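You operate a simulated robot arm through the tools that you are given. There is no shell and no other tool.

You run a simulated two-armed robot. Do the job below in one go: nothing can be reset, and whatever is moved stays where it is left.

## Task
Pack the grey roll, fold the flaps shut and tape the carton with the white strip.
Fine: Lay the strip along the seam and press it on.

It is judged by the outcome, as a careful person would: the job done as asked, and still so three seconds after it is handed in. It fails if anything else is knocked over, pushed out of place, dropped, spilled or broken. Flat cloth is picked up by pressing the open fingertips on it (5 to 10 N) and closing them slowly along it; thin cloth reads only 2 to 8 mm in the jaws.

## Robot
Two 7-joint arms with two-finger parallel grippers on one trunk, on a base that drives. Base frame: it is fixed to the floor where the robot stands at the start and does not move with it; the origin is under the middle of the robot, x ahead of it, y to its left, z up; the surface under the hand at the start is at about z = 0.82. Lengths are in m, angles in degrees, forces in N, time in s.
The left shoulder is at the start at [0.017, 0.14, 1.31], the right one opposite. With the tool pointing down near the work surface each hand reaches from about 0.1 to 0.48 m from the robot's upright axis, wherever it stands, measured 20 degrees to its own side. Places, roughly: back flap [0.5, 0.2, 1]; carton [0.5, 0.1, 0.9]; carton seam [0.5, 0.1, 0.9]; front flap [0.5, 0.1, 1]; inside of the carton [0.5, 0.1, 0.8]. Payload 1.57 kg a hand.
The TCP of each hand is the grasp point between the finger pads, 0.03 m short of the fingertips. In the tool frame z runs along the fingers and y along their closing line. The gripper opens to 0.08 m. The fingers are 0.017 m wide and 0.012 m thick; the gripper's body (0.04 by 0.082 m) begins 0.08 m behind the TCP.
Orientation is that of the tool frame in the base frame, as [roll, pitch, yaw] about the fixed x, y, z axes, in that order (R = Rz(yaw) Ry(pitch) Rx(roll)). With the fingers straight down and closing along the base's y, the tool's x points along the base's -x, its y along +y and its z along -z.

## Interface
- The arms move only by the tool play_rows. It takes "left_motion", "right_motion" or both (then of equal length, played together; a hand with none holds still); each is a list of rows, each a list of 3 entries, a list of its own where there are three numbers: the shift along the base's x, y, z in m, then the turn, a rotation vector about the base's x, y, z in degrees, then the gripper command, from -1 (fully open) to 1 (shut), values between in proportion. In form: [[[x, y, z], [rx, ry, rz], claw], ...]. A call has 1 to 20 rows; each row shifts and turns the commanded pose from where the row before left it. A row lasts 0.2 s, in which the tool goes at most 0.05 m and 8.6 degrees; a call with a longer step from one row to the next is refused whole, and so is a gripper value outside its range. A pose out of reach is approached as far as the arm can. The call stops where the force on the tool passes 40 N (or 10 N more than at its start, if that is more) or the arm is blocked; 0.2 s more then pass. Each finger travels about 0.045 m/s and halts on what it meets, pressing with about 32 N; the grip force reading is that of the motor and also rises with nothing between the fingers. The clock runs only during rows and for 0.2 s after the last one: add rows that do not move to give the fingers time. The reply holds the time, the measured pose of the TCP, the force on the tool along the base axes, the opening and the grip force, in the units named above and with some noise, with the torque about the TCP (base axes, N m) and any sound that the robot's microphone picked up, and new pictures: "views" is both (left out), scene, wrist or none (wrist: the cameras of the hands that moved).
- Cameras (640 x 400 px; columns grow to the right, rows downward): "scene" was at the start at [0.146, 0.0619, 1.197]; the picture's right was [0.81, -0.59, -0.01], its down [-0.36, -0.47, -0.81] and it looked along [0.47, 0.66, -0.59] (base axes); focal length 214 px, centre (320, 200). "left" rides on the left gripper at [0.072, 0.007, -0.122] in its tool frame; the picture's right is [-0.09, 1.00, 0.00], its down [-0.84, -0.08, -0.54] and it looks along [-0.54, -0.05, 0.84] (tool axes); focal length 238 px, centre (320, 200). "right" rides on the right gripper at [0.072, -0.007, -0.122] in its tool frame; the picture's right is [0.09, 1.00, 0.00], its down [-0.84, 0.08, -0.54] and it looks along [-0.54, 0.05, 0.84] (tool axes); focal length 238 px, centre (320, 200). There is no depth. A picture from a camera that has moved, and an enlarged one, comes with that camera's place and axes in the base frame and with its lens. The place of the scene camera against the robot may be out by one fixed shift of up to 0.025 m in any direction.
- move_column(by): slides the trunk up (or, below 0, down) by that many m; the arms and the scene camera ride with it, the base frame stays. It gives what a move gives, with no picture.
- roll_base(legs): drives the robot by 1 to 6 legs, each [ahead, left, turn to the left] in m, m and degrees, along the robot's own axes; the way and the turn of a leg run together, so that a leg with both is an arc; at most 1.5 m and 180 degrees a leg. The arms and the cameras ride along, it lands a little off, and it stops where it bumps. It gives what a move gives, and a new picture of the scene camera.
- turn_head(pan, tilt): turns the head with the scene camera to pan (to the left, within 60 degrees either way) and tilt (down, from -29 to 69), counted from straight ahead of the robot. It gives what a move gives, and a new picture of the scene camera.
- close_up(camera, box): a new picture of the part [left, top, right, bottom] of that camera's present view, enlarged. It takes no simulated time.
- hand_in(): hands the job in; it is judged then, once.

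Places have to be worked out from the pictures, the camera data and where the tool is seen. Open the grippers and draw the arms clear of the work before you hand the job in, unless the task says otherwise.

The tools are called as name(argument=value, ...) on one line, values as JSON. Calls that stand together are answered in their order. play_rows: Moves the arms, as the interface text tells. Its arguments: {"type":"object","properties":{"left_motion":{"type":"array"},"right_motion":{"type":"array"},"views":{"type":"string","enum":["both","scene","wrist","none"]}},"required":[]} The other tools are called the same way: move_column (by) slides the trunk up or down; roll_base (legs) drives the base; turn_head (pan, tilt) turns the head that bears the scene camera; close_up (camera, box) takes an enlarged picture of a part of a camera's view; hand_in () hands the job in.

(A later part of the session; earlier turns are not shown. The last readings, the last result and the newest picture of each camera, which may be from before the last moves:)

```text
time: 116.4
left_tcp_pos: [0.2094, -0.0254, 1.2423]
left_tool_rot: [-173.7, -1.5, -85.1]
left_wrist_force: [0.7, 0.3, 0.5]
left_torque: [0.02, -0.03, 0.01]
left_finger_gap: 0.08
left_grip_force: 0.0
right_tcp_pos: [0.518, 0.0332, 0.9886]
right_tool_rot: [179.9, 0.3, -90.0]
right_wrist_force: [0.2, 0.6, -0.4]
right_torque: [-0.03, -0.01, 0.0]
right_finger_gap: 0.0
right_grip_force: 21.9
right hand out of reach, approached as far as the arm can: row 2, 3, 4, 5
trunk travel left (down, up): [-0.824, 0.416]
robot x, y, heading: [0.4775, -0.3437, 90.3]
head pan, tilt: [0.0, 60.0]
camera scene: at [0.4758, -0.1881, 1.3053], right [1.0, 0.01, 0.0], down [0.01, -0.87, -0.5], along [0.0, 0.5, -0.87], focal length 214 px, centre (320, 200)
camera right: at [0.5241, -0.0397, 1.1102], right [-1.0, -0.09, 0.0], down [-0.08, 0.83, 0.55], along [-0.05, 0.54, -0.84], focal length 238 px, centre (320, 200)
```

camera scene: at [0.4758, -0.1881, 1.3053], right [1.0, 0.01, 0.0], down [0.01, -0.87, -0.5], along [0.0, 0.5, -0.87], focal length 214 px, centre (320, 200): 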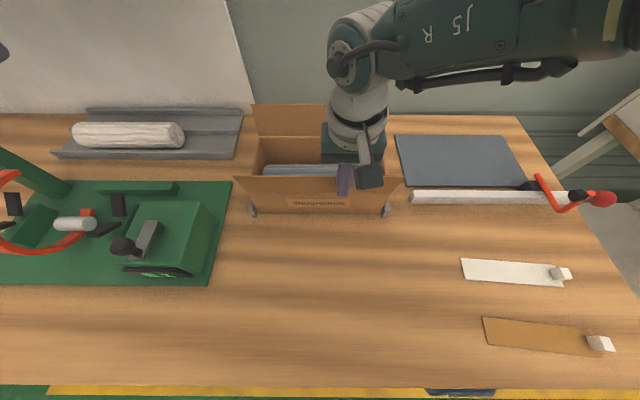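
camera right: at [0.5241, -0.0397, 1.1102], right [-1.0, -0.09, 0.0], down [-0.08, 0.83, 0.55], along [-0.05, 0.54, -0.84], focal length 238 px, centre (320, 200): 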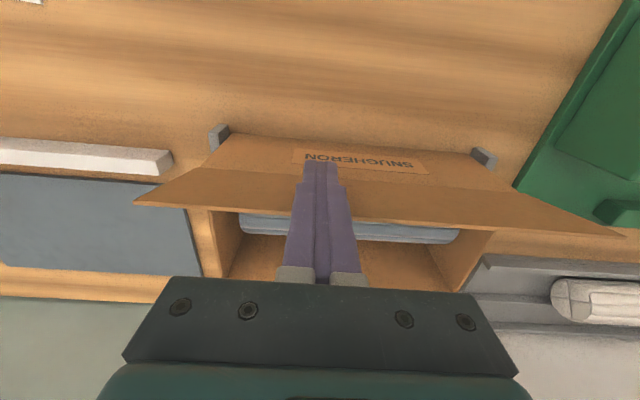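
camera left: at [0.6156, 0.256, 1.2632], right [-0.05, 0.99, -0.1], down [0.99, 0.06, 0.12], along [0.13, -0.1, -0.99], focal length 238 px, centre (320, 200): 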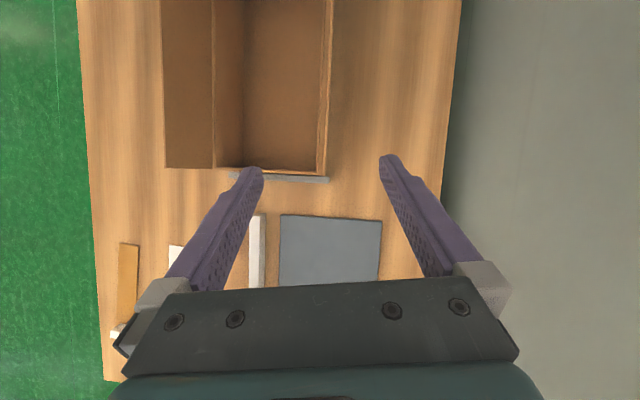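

Reach ends at y≈0.033 with the trunk this high. The base drive can do the sweep: I drive 7 cm forward, pushing the flap with the fingers.

roll_base(legs=[[0.035, 0, 0], [0.035, 0, 0]])

close_up(camera="right", box=[100, 80, 640, 300])

```text
time: 117.8
left_tcp_pos: [0.2081, 0.0444, 1.2428]
left_tool_rot: [-173.7, -1.5, -85.1]
left_wrist_force: [-0.2, -0.3, 0.2]
left_torque: [-0.02, 0.0, 0.03]
left_finger_gap: 0.0801
left_grip_force: 0.1
right_tcp_pos: [0.5174, 0.1007, 0.9897]
right_tool_rot: [179.9, 0.3, -90.2]
right_wrist_force: [0.0, -0.1, 0.4]
right_torque: [-0.04, -0.02, 0.01]
right_finger_gap: 0.0001
right_grip_force: 21.2
trunk travel left (down, up): [-0.824, 0.416]
robot x, y, heading: [0.4806, -0.272, 90.4]
head pan, tilt: [0.0, 60.0]
camera scene: at [0.4754, -0.119, 1.3053], right [1.0, 0.01, 0.0], down [0.01, -0.87, -0.5], along [0.0, 0.5, -0.87], focal length 214 px, centre (320, 200)
```

scene: 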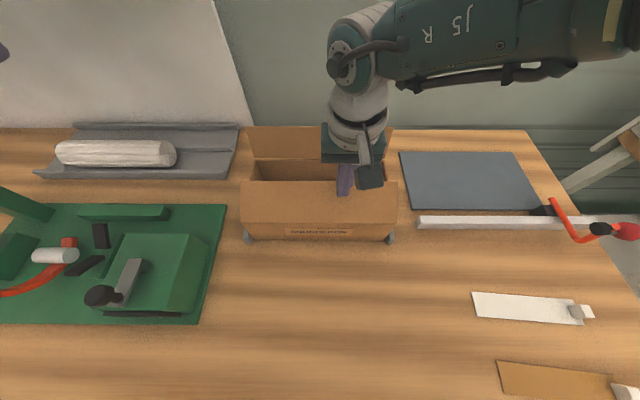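

```text
1.19 times, centred on (370, 190) of right
camera zoom: at [0.5237, 0.0292, 1.1101], right [-1.0, -0.09, 0.0], down [-0.08, 0.83, 0.55], along [-0.05, 0.54, -0.84], focal length 282 px, centre (261, 212)
```

zoom: 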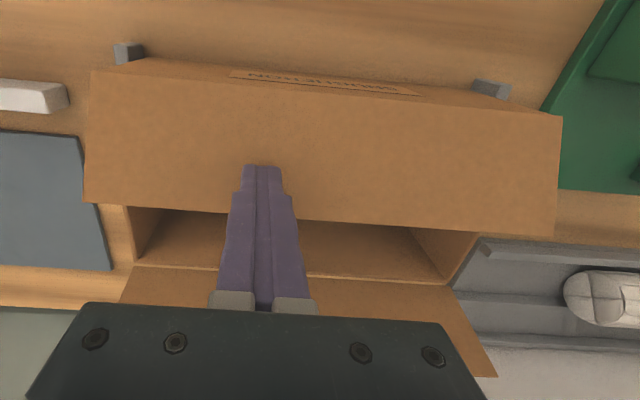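

The front flap is folding inward nicely. I press it down with the tips, moving slightly further in.

play_rows(right_motion=[[[0, 0.006, -0.008], [0, 0, 0], 1], [[0, 0.006, -0.008], [0, 0, 0], 1], [[0, 0.004, -0.006], [0, 0, 0], 1], [[0, 0, -0.004], [0, 0, 0], 1], [[0, 0, 0], [0, 0, 0], 1]])

```text
time: 119.0
left_tcp_pos: [0.2078, 0.0438, 1.2421]
left_tool_rot: [-173.5, -1.6, -85.2]
left_wrist_force: [0.8, 0.5, -0.2]
left_torque: [0.01, -0.01, -0.04]
left_finger_gap: 0.0801
left_grip_force: 0.2
right_tcp_pos: [0.5204, 0.0987, 0.9806]
right_tool_rot: [179.9, 0.2, -90.1]
right_wrist_force: [-0.1, -0.4, -0.4]
right_torque: [0.0, 0.01, -0.02]
right_finger_gap: 0.0
right_grip_force: 21.4
right hand out of reach, approached as far as the arm can: row 1, 2, 3
trunk travel left (down, up): [-0.824, 0.416]
robot x, y, heading: [0.4782, -0.2754, 90.3]
head pan, tilt: [0.0, 60.0]
camera scene: at [0.4754, -0.119, 1.3053], right [1.0, 0.01, 0.0], down [0.01, -0.87, -0.5], along [0.0, 0.5, -0.87], focal length 214 px, centre (320, 200)
camera right: at [0.5266, 0.0264, 1.1006], right [-1.0, -0.09, 0.0], down [-0.08, 0.83, 0.55], along [-0.05, 0.54, -0.84], focal length 238 px, centre (320, 200)
```

scene: 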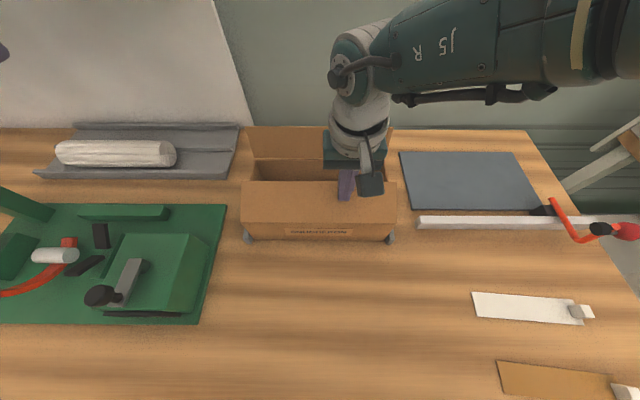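
right: 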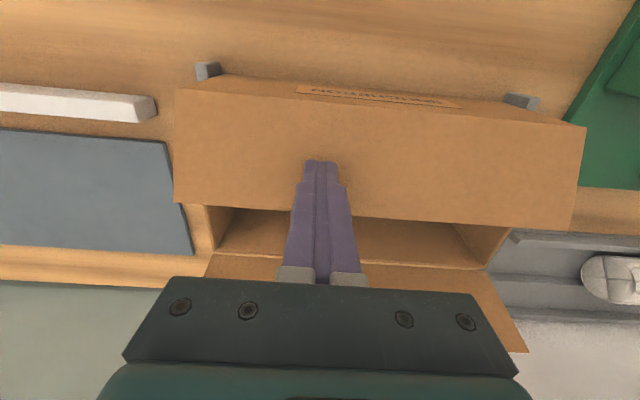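

I use the trunk to press the last 2 cm.

move_column(by=-0.02)

play_rows(right_motion=[[[0, 0, 0], [0, 0, 0], 1]])

```text
time: 119.6
left_tcp_pos: [0.208, 0.0422, 1.2214]
left_tool_rot: [-173.6, -1.5, -85.2]
left_wrist_force: [-0.6, 0.0, 0.4]
left_torque: [0.01, -0.03, 0.01]
left_finger_gap: 0.0799
left_grip_force: 0.1
right_tcp_pos: [0.52, 0.0991, 0.9591]
right_tool_rot: [179.9, 0.4, -90.0]
right_wrist_force: [-0.9, 0.5, 0.5]
right_torque: [-0.02, 0.0, -0.03]
right_finger_gap: 0.0
right_grip_force: 21.0
trunk travel left (down, up): [-0.804, 0.436]
robot x, y, heading: [0.478, -0.2733, 90.6]
head pan, tilt: [0.0, 60.0]
```

```text
time: 120.0
left_tcp_pos: [0.208, 0.0448, 1.2227]
left_tool_rot: [-173.6, -1.4, -85.2]
left_wrist_force: [0.4, 0.4, -0.4]
left_torque: [-0.02, -0.01, 0.0]
left_finger_gap: 0.0802
left_grip_force: 0.0
right_tcp_pos: [0.5206, 0.0991, 0.9594]
right_tool_rot: [179.9, 0.3, -90.1]
right_wrist_force: [-0.2, -0.4, -0.3]
right_torque: [-0.03, -0.02, -0.06]
right_finger_gap: 0.0003
right_grip_force: 21.7
trunk travel left (down, up): [-0.804, 0.436]
robot x, y, heading: [0.4766, -0.2734, 90.5]
head pan, tilt: [0.0, 60.0]
camera scene: at [0.4754, -0.119, 1.2853], right [1.0, 0.01, 0.0], down [0.01, -0.87, -0.5], along [0.0, 0.5, -0.87], focal length 214 px, centre (320, 200)
camera right: at [0.5266, 0.0265, 1.0807], right [-1.0, -0.09, 0.0], down [-0.08, 0.83, 0.55], along [-0.05, 0.54, -0.84], focal length 238 px, centre (320, 200)
```

scene: 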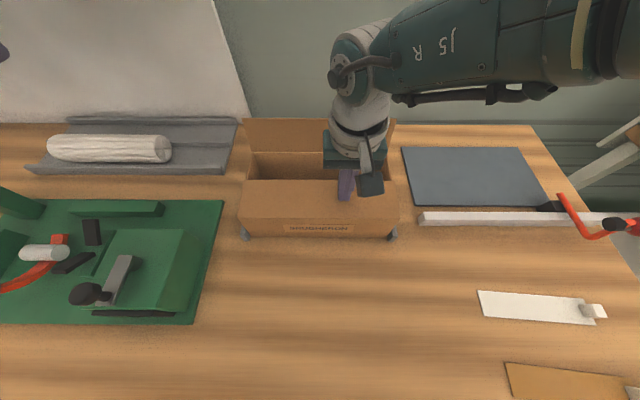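
right: 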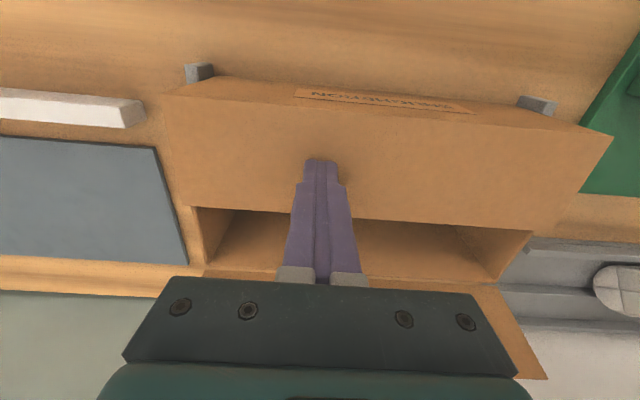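

The front flap is nearly flat with almost no resistance. I lift the hand a little to see whether the flap stays down.

move_column(by=0.05)

close_up(camera="right", box=[0, 0, 640, 400])

close_up(camera="scene", box=[200, 80, 440, 260])

```text
time: 121.0
left_tcp_pos: [0.2083, 0.0444, 1.2724]
left_tool_rot: [-173.6, -1.5, -85.1]
left_wrist_force: [-0.4, -0.2, 1.2]
left_torque: [-0.03, -0.03, 0.0]
left_finger_gap: 0.0802
left_grip_force: 0.1
right_tcp_pos: [0.5178, 0.0986, 1.0087]
right_tool_rot: [179.9, 0.2, -90.1]
right_wrist_force: [0.2, -0.4, -0.4]
right_torque: [0.01, -0.01, 0.01]
right_finger_gap: 0.0001
right_grip_force: 21.6
trunk travel left (down, up): [-0.854, 0.386]
robot x, y, heading: [0.4775, -0.271, 90.5]
head pan, tilt: [0.0, 60.0]
```

```text
1.00 times, centred on (320, 200) of right (not enlarged: the box is as wide or as high as the picture)
camera zoom: at [0.5266, 0.0265, 1.1307], right [-1.0, -0.09, 0.0], down [-0.08, 0.83, 0.55], along [-0.05, 0.54, -0.84], focal length 238 px, centre (320, 200)
```

zoom: 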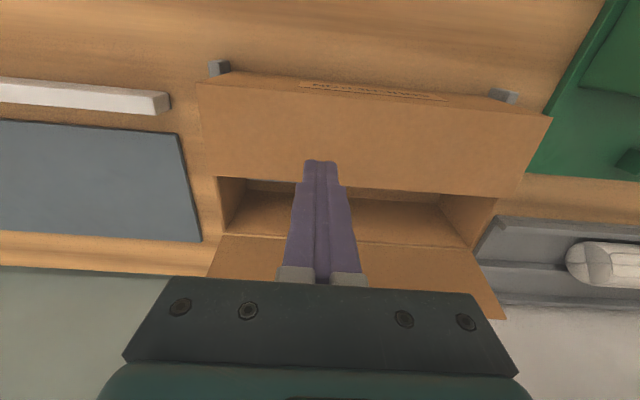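

```text
2.22 times, centred on (320, 170) of scene
camera zoom: at [0.4754, -0.119, 1.3353], right [1.0, 0.01, 0.0], down [0.01, -0.87, -0.5], along [0.0, 0.5, -0.87], focal length 477 px, centre (320, 267)
```

zoom: 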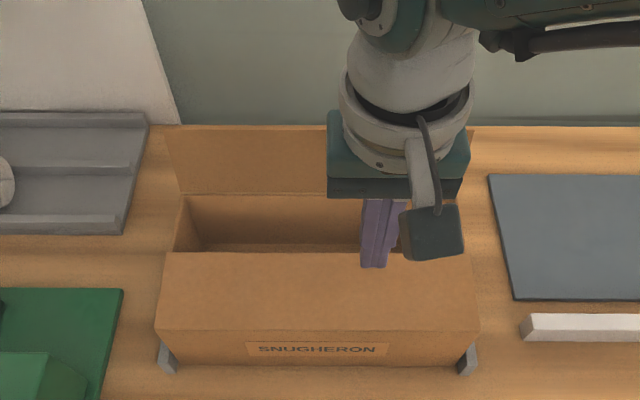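

The front flap stays down by itself. Next the back flap from behind: I pull the left hand back for room, raise the right hand, lower the trunk for more reach, and then go over the back flap.

play_rows(right_motion=[[[0.005, 0, 0.03], [0, 0, 0], 1], [[0.005, 0, 0.03], [0, 0, 0], 1], [[0.005, 0, 0.03], [0, 0, 0], 1], [[0.005, 0, 0.03], [0, 0, 0], 1], [[0, 0, 0.03], [0, 0, 0], 1], [[0, 0, 0.02], [0, 0, 0], 1], [[0, 0, 0], [0, 0, 0], 1]], left_motion=[[[0.01, -0.02, 0], [0, 0, 0], -1], [[0.01, -0.02, 0], [0, 0, 0], -1], [[0.01, -0.02, 0], [0, 0, 0], -1], [[0.01, -0.02, 0], [0, 0, 0], -1], [[0, -0.02, 0], [0, 0, 0], -1], [[0, 0, 0], [0, 0, 0], -1], [[0, 0, 0], [0, 0, 0], -1]], views="none")

move_column(by=-0.12)

```text
time: 122.5
left_tcp_pos: [0.2474, -0.0559, 1.2704]
left_tool_rot: [-173.6, -1.5, -85.1]
left_wrist_force: [-0.3, -0.6, -0.5]
left_torque: [0.0, 0.02, 0.0]
left_finger_gap: 0.0802
left_grip_force: 0.1
right_tcp_pos: [0.5403, 0.0975, 1.1807]
right_tool_rot: [179.9, 0.2, -90.1]
right_wrist_force: [-0.2, -0.1, 0.2]
right_torque: [0.05, 0.03, -0.01]
right_finger_gap: 0.0
right_grip_force: 21.4
trunk travel left (down, up): [-0.854, 0.386]
robot x, y, heading: [0.4795, -0.276, 90.3]
head pan, tilt: [0.0, 60.0]
```

```text
time: 124.0
left_tcp_pos: [0.2471, -0.0564, 1.1508]
left_tool_rot: [-173.6, -1.4, -85.2]
left_wrist_force: [-0.3, 1.0, 0.5]
left_torque: [-0.03, -0.01, 0.02]
left_finger_gap: 0.0801
left_grip_force: 0.0
right_tcp_pos: [0.5404, 0.0983, 1.06]
right_tool_rot: [179.8, 0.3, -90.1]
right_wrist_force: [0.3, 0.9, 0.7]
right_torque: [0.01, -0.02, -0.01]
right_finger_gap: 0.0
right_grip_force: 21.2
trunk travel left (down, up): [-0.734, 0.506]
robot x, y, heading: [0.4761, -0.274, 90.2]
head pan, tilt: [0.0, 60.0]
```

Tips are at z≈1.03, above the back flap's top (≈1.0). I drive 11 cm forward and then extend the hand to behind the back flap.

roll_base(legs=[[0.11, 0, 0]])

play_rows(right_motion=[[[0, 0.02, 0], [0, 0, 0], 1], [[0, 0.02, 0], [0, 0, 0], 1], [[0, 0.02, 0], [0, 0, 0], 1], [[0, 0.01, 0], [0, 0, 0], 1], [[0, 0, 0], [0, 0, 0], 1]])

```text
time: 125.2
left_tcp_pos: [0.2475, 0.0566, 1.1504]
left_tool_rot: [-173.6, -1.5, -85.3]
left_wrist_force: [0.4, 0.5, -0.7]
left_torque: [0.01, -0.01, -0.01]
left_finger_gap: 0.08
left_grip_force: 0.1
right_tcp_pos: [0.5396, 0.2094, 1.0598]
right_tool_rot: [179.9, 0.4, -90.0]
right_wrist_force: [0.3, -0.6, 0.7]
right_torque: [-0.02, -0.01, -0.01]
right_finger_gap: 0.0
right_grip_force: 21.7
trunk travel left (down, up): [-0.734, 0.506]
robot x, y, heading: [0.4811, -0.1638, 90.4]
head pan, tilt: [0.0, 60.0]
camera scene: at [0.4749, -0.0077, 1.2153], right [1.0, 0.01, 0.0], down [0.0, -0.87, -0.5], along [0.0, 0.5, -0.87], focal length 214 px, centre (320, 200)
```

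scene: 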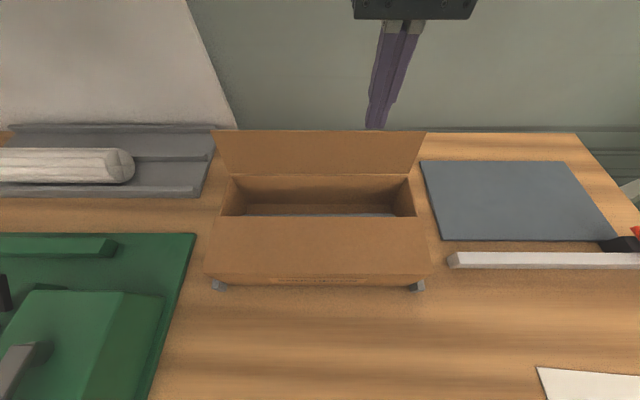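

```text
time: 126.5
left_tcp_pos: [0.2464, 0.0553, 1.1512]
left_tool_rot: [-173.5, -1.4, -85.3]
left_wrist_force: [0.1, -0.2, 0.0]
left_torque: [0.02, -0.02, 0.01]
left_finger_gap: 0.08
left_grip_force: 0.0
right_tcp_pos: [0.5405, 0.2807, 1.0598]
right_tool_rot: [179.8, 0.2, -90.1]
right_wrist_force: [0.2, 1.1, 0.3]
right_torque: [0.01, -0.02, 0.06]
right_finger_gap: 0.0
right_grip_force: 21.4
trunk travel left (down, up): [-0.734, 0.506]
robot x, y, heading: [0.475, -0.1639, 90.4]
head pan, tilt: [0.0, 60.0]
camera scene: at [0.4749, -0.0077, 1.2153], right [1.0, 0.01, 0.0], down [0.0, -0.87, -0.5], along [0.0, 0.5, -0.87], focal length 214 px, centre (320, 200)
camera right: at [0.5467, 0.2081, 1.1809], right [-1.0, -0.09, 0.0], down [-0.07, 0.83, 0.55], along [-0.05, 0.54, -0.84], focal length 238 px, centre (320, 200)
```

scene: 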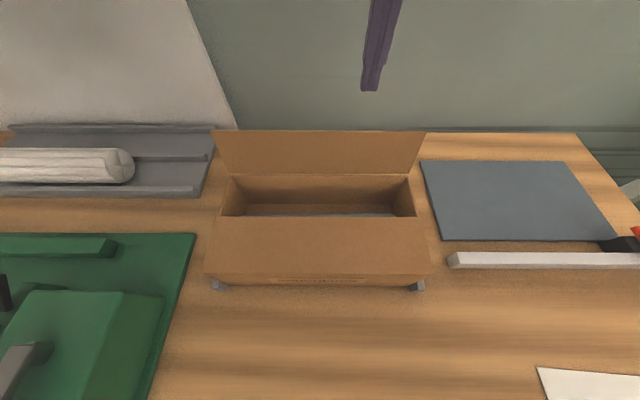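
right: 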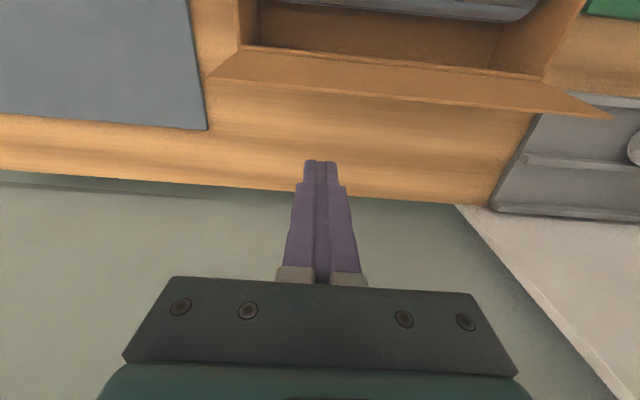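

The hand is behind the back flap (its edge at y≈0.235). I lower the tips to z≈0.945 and sweep toward -y.

play_rows(right_motion=[[[0, 0, -0.03], [0, 0, 0], 1], [[0, 0, -0.03], [0, 0, 0], 1], [[0, 0, -0.025], [0, 0, 0], 1], [[0, 0, 0], [0, 0, 0], 1], [[0, -0.015, 0], [0, 0, 0], 1], [[0, -0.02, 0], [0, 0, 0], 1], [[0, -0.02, 0], [0, 0, 0], 1], [[0, -0.02, 0], [0, 0, 0], 1], [[0, -0.015, 0], [0, 0, 0], 1], [[0, 0, 0], [0, 0, 0], 1]])

```text
time: 128.7
left_tcp_pos: [0.2454, 0.0556, 1.1518]
left_tool_rot: [-173.6, -1.5, -85.3]
left_wrist_force: [0.2, 0.3, 0.1]
left_torque: [0.02, -0.02, -0.01]
left_finger_gap: 0.0801
left_grip_force: 0.2
right_tcp_pos: [0.542, 0.1806, 0.983]
right_tool_rot: [179.9, 0.1, -90.1]
right_wrist_force: [-1.1, -1.1, 0.4]
right_torque: [0.0, 0.0, 0.01]
right_finger_gap: 0.0001
right_grip_force: 21.3
right hand out of reach, approached as far as the arm can: row 2, 3
trunk travel left (down, up): [-0.734, 0.506]
robot x, y, heading: [0.478, -0.1642, 90.1]
head pan, tilt: [0.0, 60.0]
camera scene: at [0.4749, -0.0077, 1.2153], right [1.0, 0.01, 0.0], down [0.0, -0.87, -0.5], along [0.0, 0.5, -0.87], focal length 214 px, centre (320, 200)
camera right: at [0.5484, 0.1076, 1.1051], right [-1.0, -0.09, 0.0], down [-0.07, 0.83, 0.55], along [-0.05, 0.54, -0.84], focal length 238 px, centre (320, 200)
```

scene: 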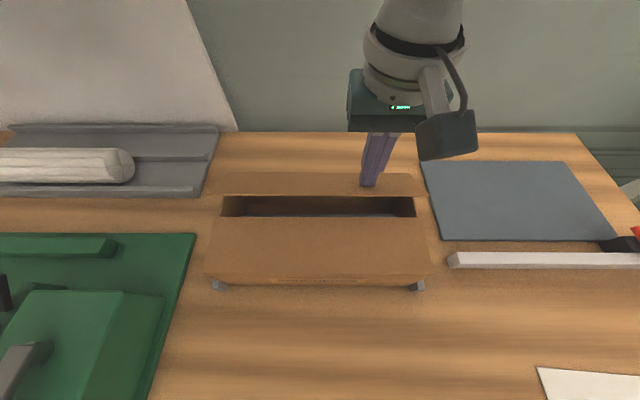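
right: 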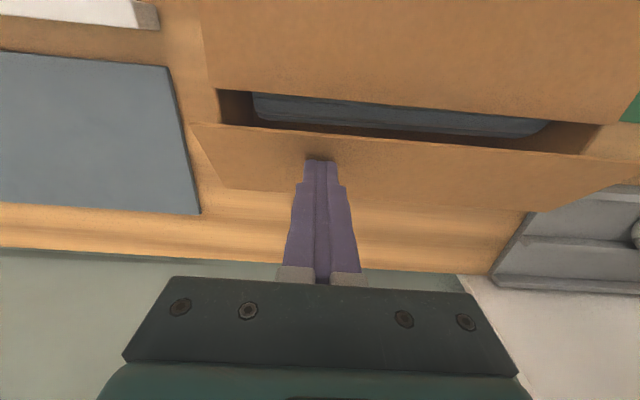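

The back flap is leaning in over the opening. I go on a little and press it down.

play_rows(right_motion=[[[0, -0.008, -0.006], [0, 0, 0], 1], [[0, -0.006, -0.007], [0, 0, 0], 1], [[0, -0.004, -0.006], [0, 0, 0], 1], [[0, 0, -0.004], [0, 0, 0], 1], [[0, 0, 0], [0, 0, 0], 1]])

close_up(camera="scene", box=[180, 140, 460, 300])

```text
time: 129.8
left_tcp_pos: [0.2472, 0.0558, 1.1511]
left_tool_rot: [-173.6, -1.5, -85.3]
left_wrist_force: [-0.1, -0.2, -0.6]
left_torque: [-0.03, 0.03, 0.01]
left_finger_gap: 0.0802
left_grip_force: 0.1
right_tcp_pos: [0.5411, 0.1608, 0.9596]
right_tool_rot: [180.0, 0.3, -90.1]
right_wrist_force: [-0.9, 0.0, 0.0]
right_torque: [0.02, 0.03, 0.0]
right_finger_gap: 0.0
right_grip_force: 21.1
trunk travel left (down, up): [-0.734, 0.506]
robot x, y, heading: [0.4755, -0.1632, 90.2]
head pan, tilt: [0.0, 60.0]
camera scene: at [0.4749, -0.0077, 1.2153], right [1.0, 0.01, 0.0], down [0.0, -0.87, -0.5], along [0.0, 0.5, -0.87], focal length 214 px, centre (320, 200)
camera right: at [0.5483, 0.0893, 1.0813], right [-1.0, -0.09, 0.0], down [-0.07, 0.83, 0.55], along [-0.05, 0.54, -0.84], focal length 238 px, centre (320, 200)
```

scene: 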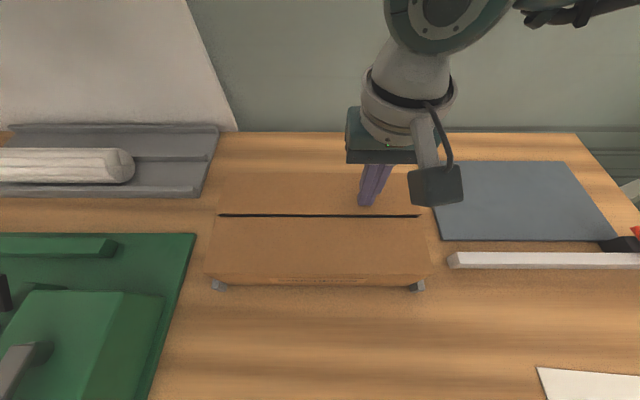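
right: 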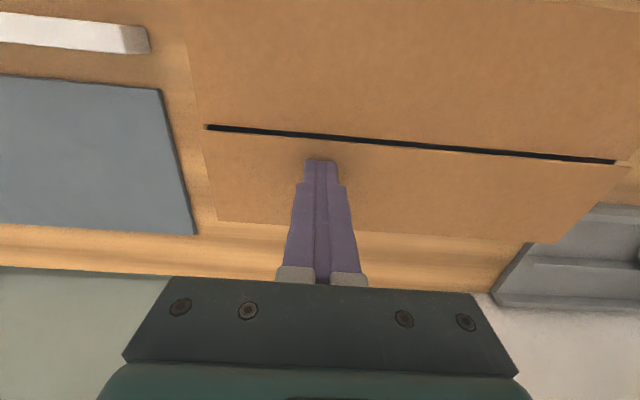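

```text
2.29 times, centred on (320, 220) of scene
camera zoom: at [0.4749, -0.0077, 1.2153], right [1.0, 0.01, 0.0], down [0.0, -0.87, -0.5], along [0.0, 0.5, -0.87], focal length 490 px, centre (320, 154)
```

zoom: 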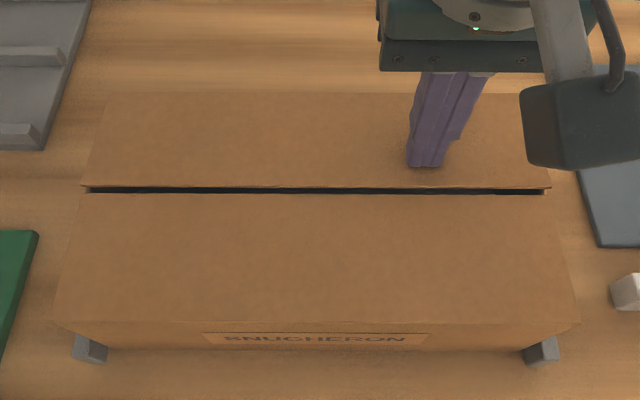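

Both flaps are shut, with the seam at y≈0.138, z≈0.93, from x≈0.33 to 0.615. I lift the hand off with the trunk and check that the flaps stay.

move_column(by=0.15)

roll_base(legs=[[-0.3, 0, 0]])

close_up(camera="scene", box=[200, 60, 440, 220])

```text
time: 131.6
left_tcp_pos: [0.2468, 0.0555, 1.3001]
left_tool_rot: [-173.5, -1.5, -85.3]
left_wrist_force: [-0.7, -1.0, -0.9]
left_torque: [0.0, -0.02, 0.02]
left_finger_gap: 0.0799
left_grip_force: 0.0
right_tcp_pos: [0.5407, 0.1607, 1.1098]
right_tool_rot: [179.9, 0.3, -90.2]
right_wrist_force: [0.6, -0.2, -0.3]
right_torque: [-0.01, -0.01, -0.02]
right_finger_gap: 0.0001
right_grip_force: 20.5
trunk travel left (down, up): [-0.884, 0.356]
robot x, y, heading: [0.4763, -0.1601, 90.5]
head pan, tilt: [0.0, 60.0]
```

```text
time: 133.7
left_tcp_pos: [0.2485, -0.2503, 1.3012]
left_tool_rot: [-173.7, -1.5, -85.1]
left_wrist_force: [-0.2, 0.8, 0.5]
left_torque: [-0.02, 0.0, 0.02]
left_finger_gap: 0.0798
left_grip_force: 0.1
right_tcp_pos: [0.5434, -0.1424, 1.111]
right_tool_rot: [179.9, 0.2, -90.0]
right_wrist_force: [0.2, 0.2, 1.0]
right_torque: [-0.02, 0.0, 0.02]
right_finger_gap: 0.0
right_grip_force: 21.4
trunk travel left (down, up): [-0.884, 0.356]
robot x, y, heading: [0.48, -0.4669, 90.6]
head pan, tilt: [0.0, 60.0]
camera scene: at [0.4765, -0.3117, 1.3653], right [1.0, 0.01, 0.0], down [0.01, -0.87, -0.5], along [0.0, 0.5, -0.87], focal length 214 px, centre (320, 200)
```

scene: 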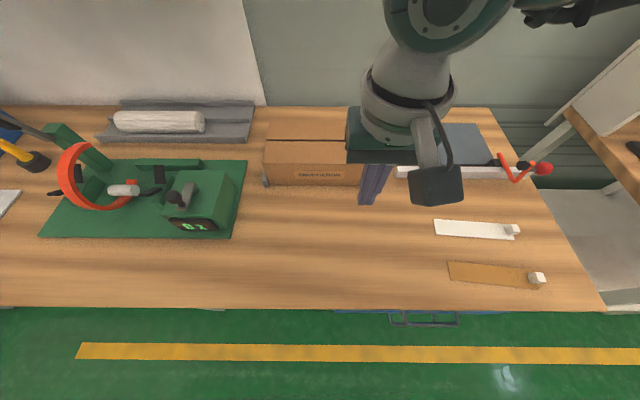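

```text
2.50 times, centred on (320, 140) of scene
camera zoom: at [0.4765, -0.3117, 1.3653], right [1.0, 0.01, 0.0], down [0.01, -0.87, -0.5], along [0.0, 0.5, -0.87], focal length 536 px, centre (320, 350)
```

zoom: 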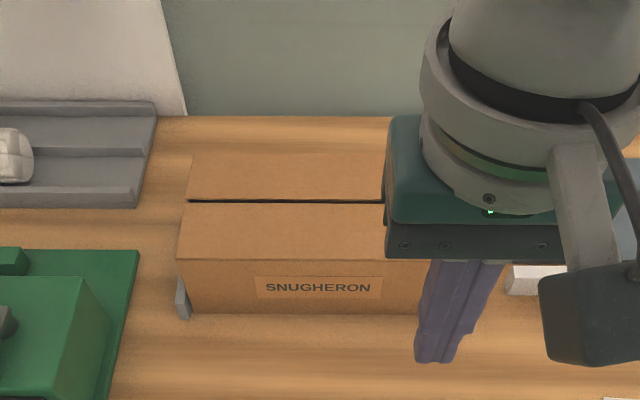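

The flaps stay shut. I drive right to stand in front of the white strip and look at it.

roll_base(legs=[[0, -0.4, 0]])

close_up(camera="scene", box=[180, 150, 460, 330])

close_up(camera="right", box=[0, 0, 640, 400])

```text
time: 136.2
left_tcp_pos: [0.6495, -0.2457, 1.3015]
left_tool_rot: [-173.6, -1.5, -85.0]
left_wrist_force: [0.2, -0.9, 0.3]
left_torque: [-0.02, 0.0, -0.03]
left_finger_gap: 0.08
left_grip_force: 0.0
right_tcp_pos: [0.9432, -0.1384, 1.1108]
right_tool_rot: [179.9, 0.3, -90.0]
right_wrist_force: [0.0, 0.4, -0.3]
right_torque: [-0.02, 0.0, 0.04]
right_finger_gap: 0.0001
right_grip_force: 21.7
trunk travel left (down, up): [-0.884, 0.356]
robot x, y, heading: [0.8842, -0.4637, 90.7]
head pan, tilt: [0.0, 60.0]
camera scene: at [0.8778, -0.3078, 1.3653], right [1.0, 0.01, 0.0], down [0.01, -0.87, -0.5], along [-0.01, 0.5, -0.87], focal length 214 px, centre (320, 200)
```

scene: 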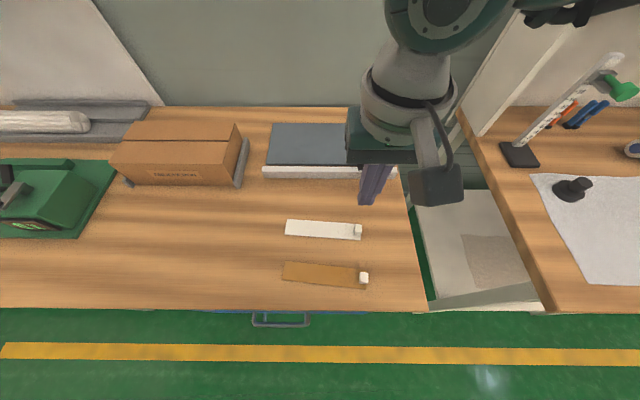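

```text
2.22 times, centred on (320, 240) of scene
camera zoom: at [0.8778, -0.3078, 1.3653], right [1.0, 0.01, 0.0], down [0.01, -0.87, -0.5], along [-0.01, 0.5, -0.87], focal length 477 px, centre (320, 111)
```

zoom: 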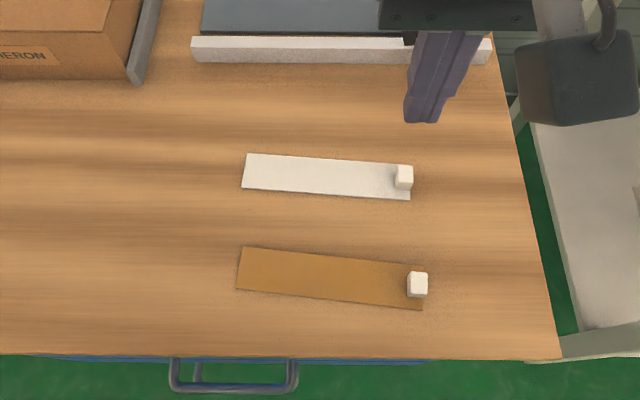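

```text
1.00 times, centred on (320, 200) of right (not enlarged: the box is as wide or as high as the picture)
camera zoom: at [0.9507, -0.2103, 1.2315], right [-1.0, -0.09, 0.0], down [-0.08, 0.83, 0.55], along [-0.05, 0.54, -0.84], focal length 238 px, centre (320, 200)
```

zoom: 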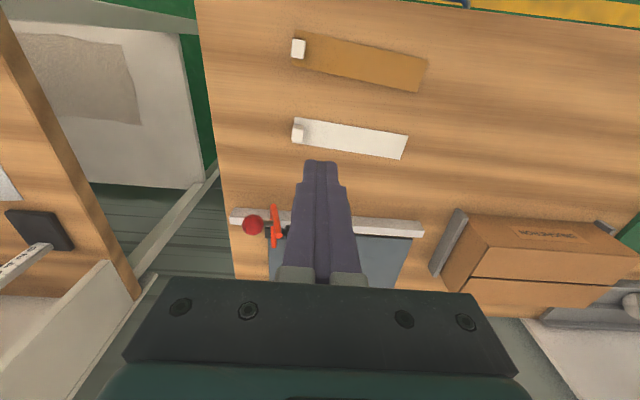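

The white strip lies at x≈0.78–0.98, y≈-0.08 (turned about -4°), about 0.045 wide, with a small cube tab on its right end at about (0.97, -0.087). I lower the trunk for reach and bring the opened right hand above the tab.

play_rows(right_motion=[[[0.007, 0.015, 0.02], [0, 0, -1], 0], [[0.007, 0.015, 0.02], [0, 0, -1], -0.5], [[0.007, 0.015, 0.02], [0, 0, -1], -1], [[0.006, 0.005, 0.02], [0, 0, -0.8], -1], [[0, 0, 0], [0, 0, 0], -1], [[0, 0, 0], [0, 0, 0], -1]], views="none")

move_column(by=-0.18)

close_up(camera="right", box=[0, 0, 640, 400])

close_up(camera="right", box=[230, 80, 470, 230])

```text
time: 137.6
left_tcp_pos: [0.6497, -0.2465, 1.3003]
left_tool_rot: [-173.6, -1.5, -85.0]
left_wrist_force: [0.9, 0.2, -0.3]
left_torque: [-0.01, 0.02, 0.01]
left_finger_gap: 0.0802
left_grip_force: 0.1
right_tcp_pos: [0.9717, -0.0885, 1.1908]
right_tool_rot: [180.0, 0.3, -93.6]
right_wrist_force: [0.0, -0.5, 0.1]
right_torque: [-0.01, 0.0, -0.01]
right_finger_gap: 0.0799
right_grip_force: 0.0
trunk travel left (down, up): [-0.884, 0.356]
robot x, y, heading: [0.8794, -0.4617, 90.6]
head pan, tilt: [0.0, 60.0]
```

```text
time: 139.6
left_tcp_pos: [0.6484, -0.245, 1.1211]
left_tool_rot: [-173.5, -1.5, -85.1]
left_wrist_force: [0.7, -0.3, -0.3]
left_torque: [-0.02, 0.0, 0.01]
left_finger_gap: 0.0798
left_grip_force: 0.0
right_tcp_pos: [0.9716, -0.0887, 1.0112]
right_tool_rot: [180.0, 0.3, -93.7]
right_wrist_force: [0.2, 0.0, 0.0]
right_torque: [-0.03, -0.02, -0.02]
right_finger_gap: 0.0796
right_grip_force: 0.0
trunk travel left (down, up): [-0.704, 0.536]
robot x, y, heading: [0.8825, -0.4597, 90.6]
head pan, tilt: [0.0, 60.0]
```

```text
1.00 times, centred on (320, 200) of right (not enlarged: the box is as wide or as high as the picture)
camera zoom: at [0.9736, -0.1613, 1.1327], right [-1.0, -0.03, 0.0], down [-0.02, 0.84, 0.55], along [-0.02, 0.55, -0.84], focal length 238 px, centre (320, 200)
```

zoom: 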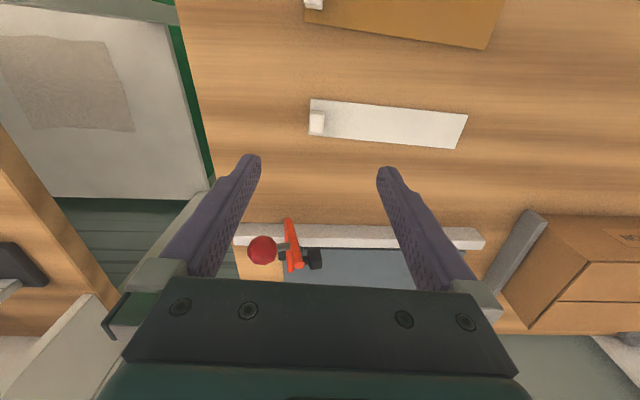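

```text
2.67 times, centred on (350, 155) of right
camera zoom: at [0.9736, -0.1613, 1.1327], right [-1.0, -0.03, 0.0], down [-0.02, 0.84, 0.55], along [-0.02, 0.55, -0.84], focal length 636 px, centre (240, 320)
```

zoom: 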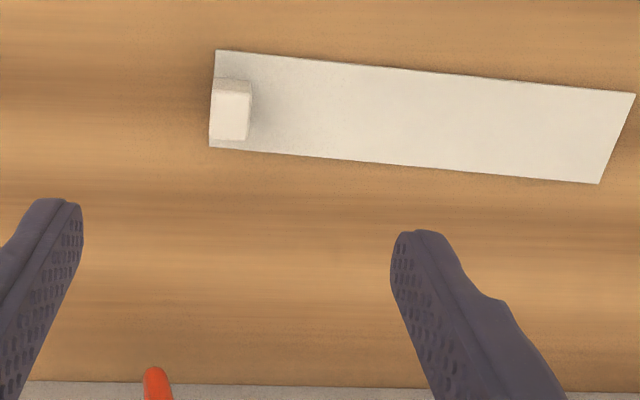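

The tab (≈18 mm cube) is at about (0.974, -0.080); the strip is 0.20 × 0.045. I align above it and come down partway to verify.

play_rows(right_motion=[[[0.0025, 0.008, -0.02], [0, 0, 0], -1], [[0, 0, -0.03], [0, 0, 0], -1], [[0, 0, -0.03], [0, 0, 0], -1], [[0, 0, -0.02], [0, 0, 0], -1], [[0, 0, 0], [0, 0, 0], -1]], views="wrist")

close_up(camera="right", box=[200, 60, 480, 260])

```text
time: 140.8
left_tcp_pos: [0.6503, -0.2463, 1.1202]
left_tool_rot: [-173.6, -1.5, -85.0]
left_wrist_force: [-0.5, 0.1, 0.2]
left_torque: [0.01, 0.01, -0.04]
left_finger_gap: 0.0802
left_grip_force: 0.1
right_tcp_pos: [0.9746, -0.0812, 0.9111]
right_tool_rot: [179.9, 0.3, -93.6]
right_wrist_force: [0.0, 0.1, 0.4]
right_torque: [0.01, -0.01, 0.01]
right_finger_gap: 0.08
right_grip_force: 0.0
trunk travel left (down, up): [-0.704, 0.536]
robot x, y, heading: [0.88, -0.4629, 90.7]
head pan, tilt: [0.0, 60.0]
camera right: at [0.9759, -0.1534, 1.0328], right [-1.0, -0.03, 0.0], down [-0.02, 0.84, 0.55], along [-0.02, 0.55, -0.84], focal length 238 px, centre (320, 200)
```

right: 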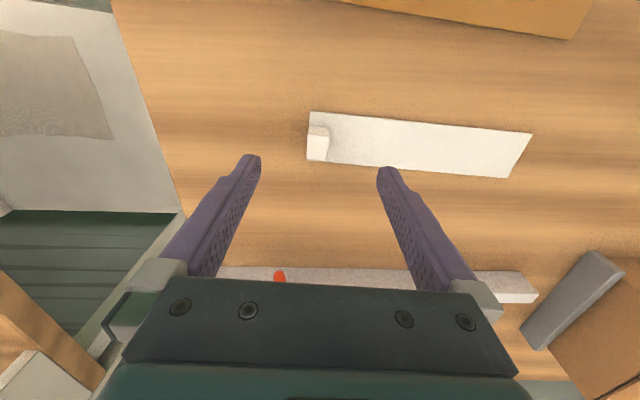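

```text
2.00 times, centred on (340, 160) of right
camera zoom: at [0.9759, -0.1534, 1.0328], right [-1.0, -0.03, 0.0], down [-0.02, 0.84, 0.55], along [-0.02, 0.55, -0.84], focal length 477 px, centre (280, 280)
```

zoom: 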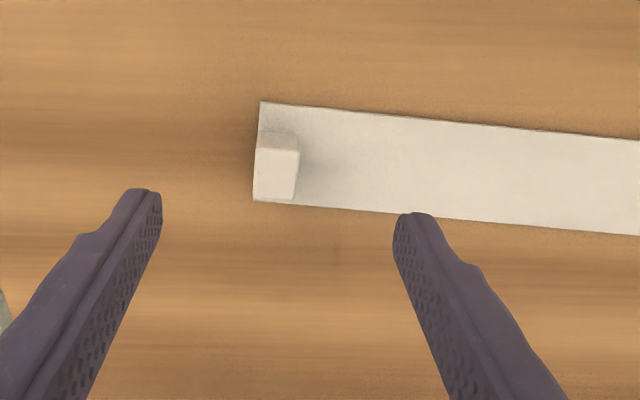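

Alignment is good. I go down to z≈0.855 and close on the tab.

play_rows(right_motion=[[[0, 0.001, -0.02], [0, 0, 0], -1], [[0, 0, -0.02], [0, 0, 0], -1], [[0, 0, -0.016], [0, 0, 0], -1], [[0, 0, 0], [0, 0, 0], -1], [[0, 0, 0], [0, 0, 0], -0.5], [[0, 0, 0], [0, 0, 0], 0], [[0, 0, 0], [0, 0, 0], 0.4], [[0, 0, 0], [0, 0, 0], 0.7], [[0, 0, 0], [0, 0, 0], 0.9], [[0, 0, 0], [0, 0, 0], 0.9]], views="wrist")

```text
time: 143.0
left_tcp_pos: [0.6496, -0.2462, 1.1216]
left_tool_rot: [-173.6, -1.5, -85.1]
left_wrist_force: [0.5, 0.7, -0.2]
left_torque: [-0.01, -0.02, 0.02]
left_finger_gap: 0.0802
left_grip_force: 0.0
right_tcp_pos: [0.9736, -0.0806, 0.8555]
right_tool_rot: [179.9, 0.3, -93.8]
right_wrist_force: [0.1, 0.2, 0.2]
right_torque: [0.02, -0.02, 0.01]
right_finger_gap: 0.0163
right_grip_force: 29.6
trunk travel left (down, up): [-0.704, 0.536]
robot x, y, heading: [0.8803, -0.4626, 90.4]
head pan, tilt: [0.0, 60.0]
camera right: at [0.9758, -0.1525, 0.977], right [-1.0, -0.03, 0.0], down [-0.02, 0.84, 0.55], along [-0.02, 0.55, -0.84], focal length 238 px, centre (320, 200)
```

right: 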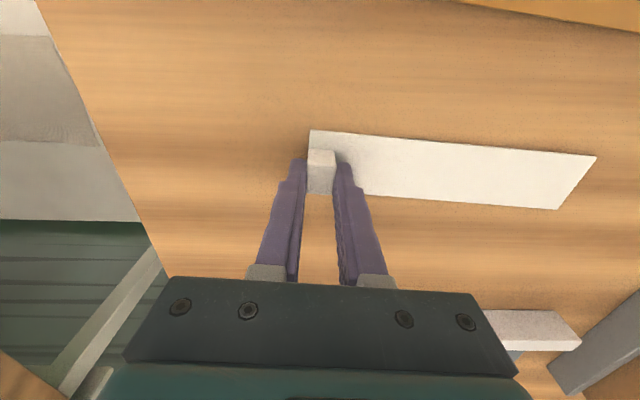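

The tab is gripped (16 mm, 30 N). I lift a few centimetres and see how the strip behaves.

play_rows(right_motion=[[[0, 0, 0.01], [0, 0, 0], 0.9], [[0, 0, 0.02], [0, 0, 0], 0.9], [[0, 0, 0.02], [0, 0, 0], 0.9], [[0, 0, 0.02], [0, 0, 0], 0.9], [[0, 0, 0], [0, 0, 0], 0.9]])

close_up(camera="scene", box=[180, 120, 480, 320])

```text
time: 144.2
left_tcp_pos: [0.65, -0.2453, 1.122]
left_tool_rot: [-173.6, -1.5, -84.9]
left_wrist_force: [-0.5, -0.3, -0.1]
left_torque: [-0.03, 0.0, 0.02]
left_finger_gap: 0.0801
left_grip_force: 0.0
right_tcp_pos: [0.9737, -0.0788, 0.9256]
right_tool_rot: [179.8, 0.3, -93.8]
right_wrist_force: [-0.4, 0.3, 0.1]
right_torque: [0.02, -0.01, -0.01]
right_finger_gap: 0.0166
right_grip_force: 31.5
trunk travel left (down, up): [-0.704, 0.536]
robot x, y, heading: [0.8786, -0.4589, 90.7]
head pan, tilt: [0.0, 60.0]
camera scene: at [0.8778, -0.3078, 1.1853], right [1.0, 0.01, 0.0], down [0.01, -0.87, -0.5], along [-0.01, 0.5, -0.87], focal length 214 px, centre (320, 200)
camera right: at [0.9752, -0.1517, 1.0458], right [-1.0, -0.03, 0.0], down [-0.02, 0.84, 0.55], along [-0.02, 0.55, -0.84], focal length 238 px, centre (320, 200)
```

scene: 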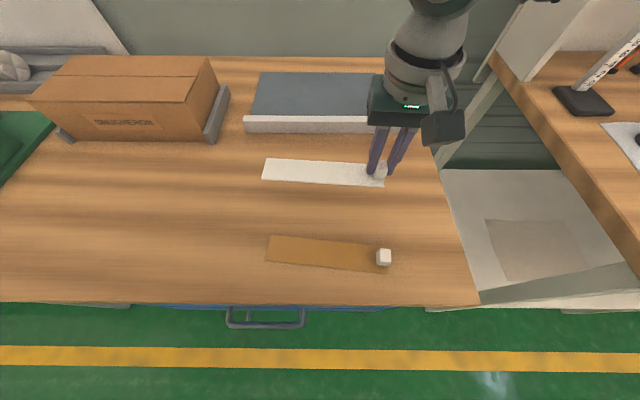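
right: 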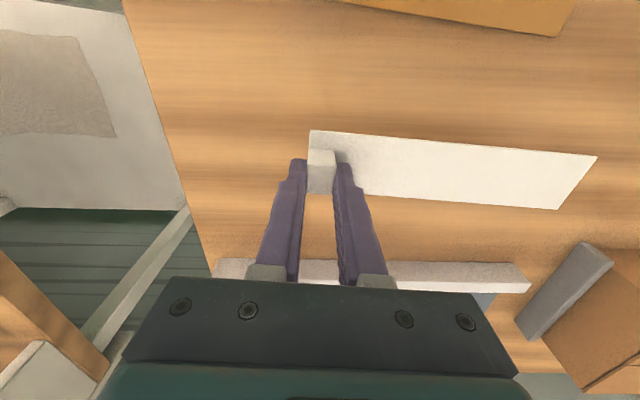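

```text
2.00 times, centred on (330, 220) of scene
camera zoom: at [0.8778, -0.3078, 1.1853], right [1.0, 0.01, 0.0], down [0.01, -0.87, -0.5], along [-0.01, 0.5, -0.87], focal length 429 px, centre (300, 160)
```

zoom: 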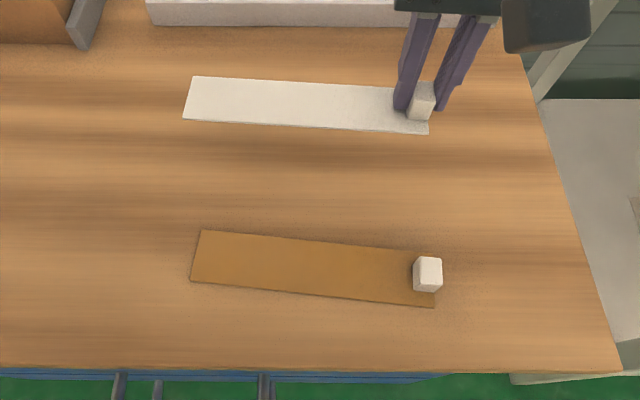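

The strip is stiff and comes up level with the tab. I lift it higher, straighten it to lie along x, and carry it by driving back left and then forward over the carton.

play_rows(right_motion=[[[0, 0, 0.03], [0, 0, 1.9], 0.9], [[0, 0, 0.03], [0, 0, 1.8], 0.9], [[0, 0, 0.03], [0, 0, 0], 0.9], [[0, 0, 0.03], [0, 0, 0], 0.9], [[0, 0, 0], [0, 0, 0], 0.9]], views="none")

roll_base(legs=[[0, 0.41, 0]])

```text
time: 145.4
left_tcp_pos: [0.6498, -0.2455, 1.1213]
left_tool_rot: [-173.6, -1.5, -85.0]
left_wrist_force: [1.2, -0.9, -0.7]
left_torque: [-0.02, 0.0, -0.03]
left_finger_gap: 0.0801
left_grip_force: 0.1
right_tcp_pos: [0.973, -0.0794, 1.0468]
right_tool_rot: [179.8, 0.3, -90.0]
right_wrist_force: [-0.4, -0.6, -0.2]
right_torque: [0.0, -0.03, 0.03]
right_finger_gap: 0.0162
right_grip_force: 31.3
trunk travel left (down, up): [-0.704, 0.536]
robot x, y, heading: [0.8785, -0.4617, 90.5]
head pan, tilt: [0.0, 60.0]
```

```text
time: 147.9
left_tcp_pos: [0.2424, -0.2499, 1.1205]
left_tool_rot: [-173.5, -1.4, -85.1]
left_wrist_force: [0.4, -0.5, 0.5]
left_torque: [-0.02, -0.03, -0.01]
left_finger_gap: 0.08
left_grip_force: 0.0
right_tcp_pos: [0.5672, -0.0839, 1.0461]
right_tool_rot: [179.8, 0.3, -90.1]
right_wrist_force: [0.1, 0.0, 0.1]
right_torque: [0.01, -0.04, 0.04]
right_finger_gap: 0.0163
right_grip_force: 31.2
trunk travel left (down, up): [-0.704, 0.536]
robot x, y, heading: [0.4734, -0.4656, 90.3]
head pan, tilt: [0.0, 60.0]
camera scene: at [0.4711, -0.3115, 1.1853], right [1.0, 0.01, 0.0], down [0.01, -0.87, -0.5], along [0.0, 0.5, -0.87], focal length 214 px, centre (320, 200)
```

scene: 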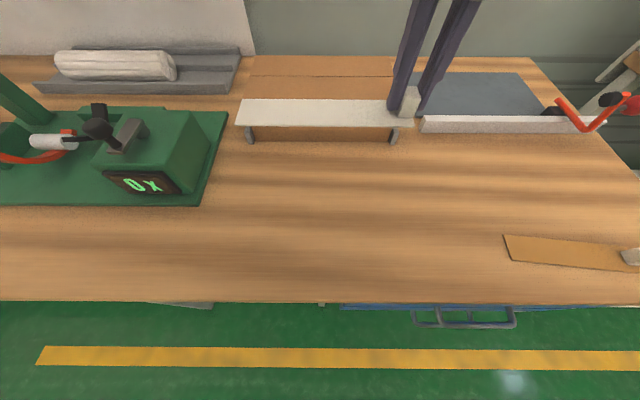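

The strip is held level along x. I drive forward to bring it over the seam.

roll_base(legs=[[0.2, 0, 0]])

close_up(camera="right", box=[0, 0, 640, 400])

```text
time: 149.5
left_tcp_pos: [0.2418, -0.0539, 1.1202]
left_tool_rot: [-173.5, -1.5, -85.1]
left_wrist_force: [-0.5, -0.1, 0.5]
left_torque: [-0.01, 0.01, 0.03]
left_finger_gap: 0.0799
left_grip_force: 0.0
right_tcp_pos: [0.5653, 0.1129, 1.0462]
right_tool_rot: [180.0, 0.3, -90.1]
right_wrist_force: [0.4, -0.1, 0.4]
right_torque: [0.0, 0.02, 0.02]
right_finger_gap: 0.0166
right_grip_force: 32.0
trunk travel left (down, up): [-0.704, 0.536]
robot x, y, heading: [0.4683, -0.2679, 90.7]
head pan, tilt: [0.0, 60.0]
camera scene: at [0.4694, -0.1151, 1.1853], right [1.0, 0.01, 0.0], down [0.01, -0.87, -0.5], along [0.0, 0.5, -0.87], focal length 214 px, centre (320, 200)
```

scene: 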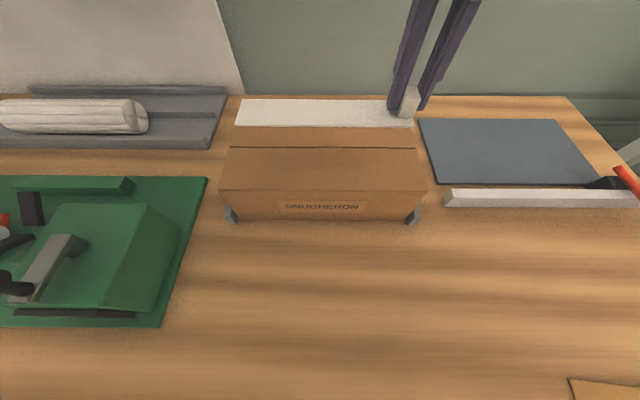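

```text
1.00 times, centred on (320, 200) of right (not enlarged: the box is as wide or as high as the picture)
camera zoom: at [0.572, 0.0402, 1.1675], right [-1.0, -0.09, 0.0], down [-0.08, 0.83, 0.55], along [-0.05, 0.54, -0.84], focal length 238 px, centre (320, 200)
```

zoom: 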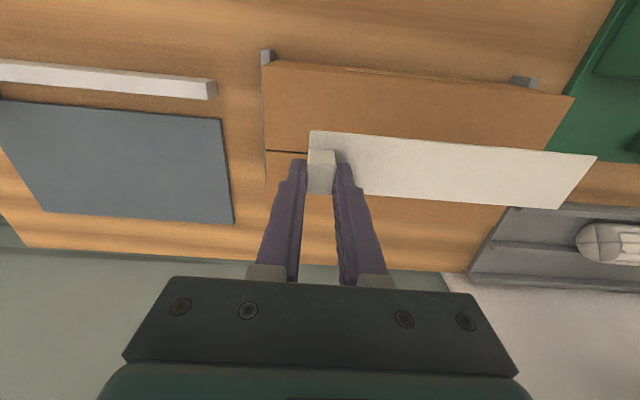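

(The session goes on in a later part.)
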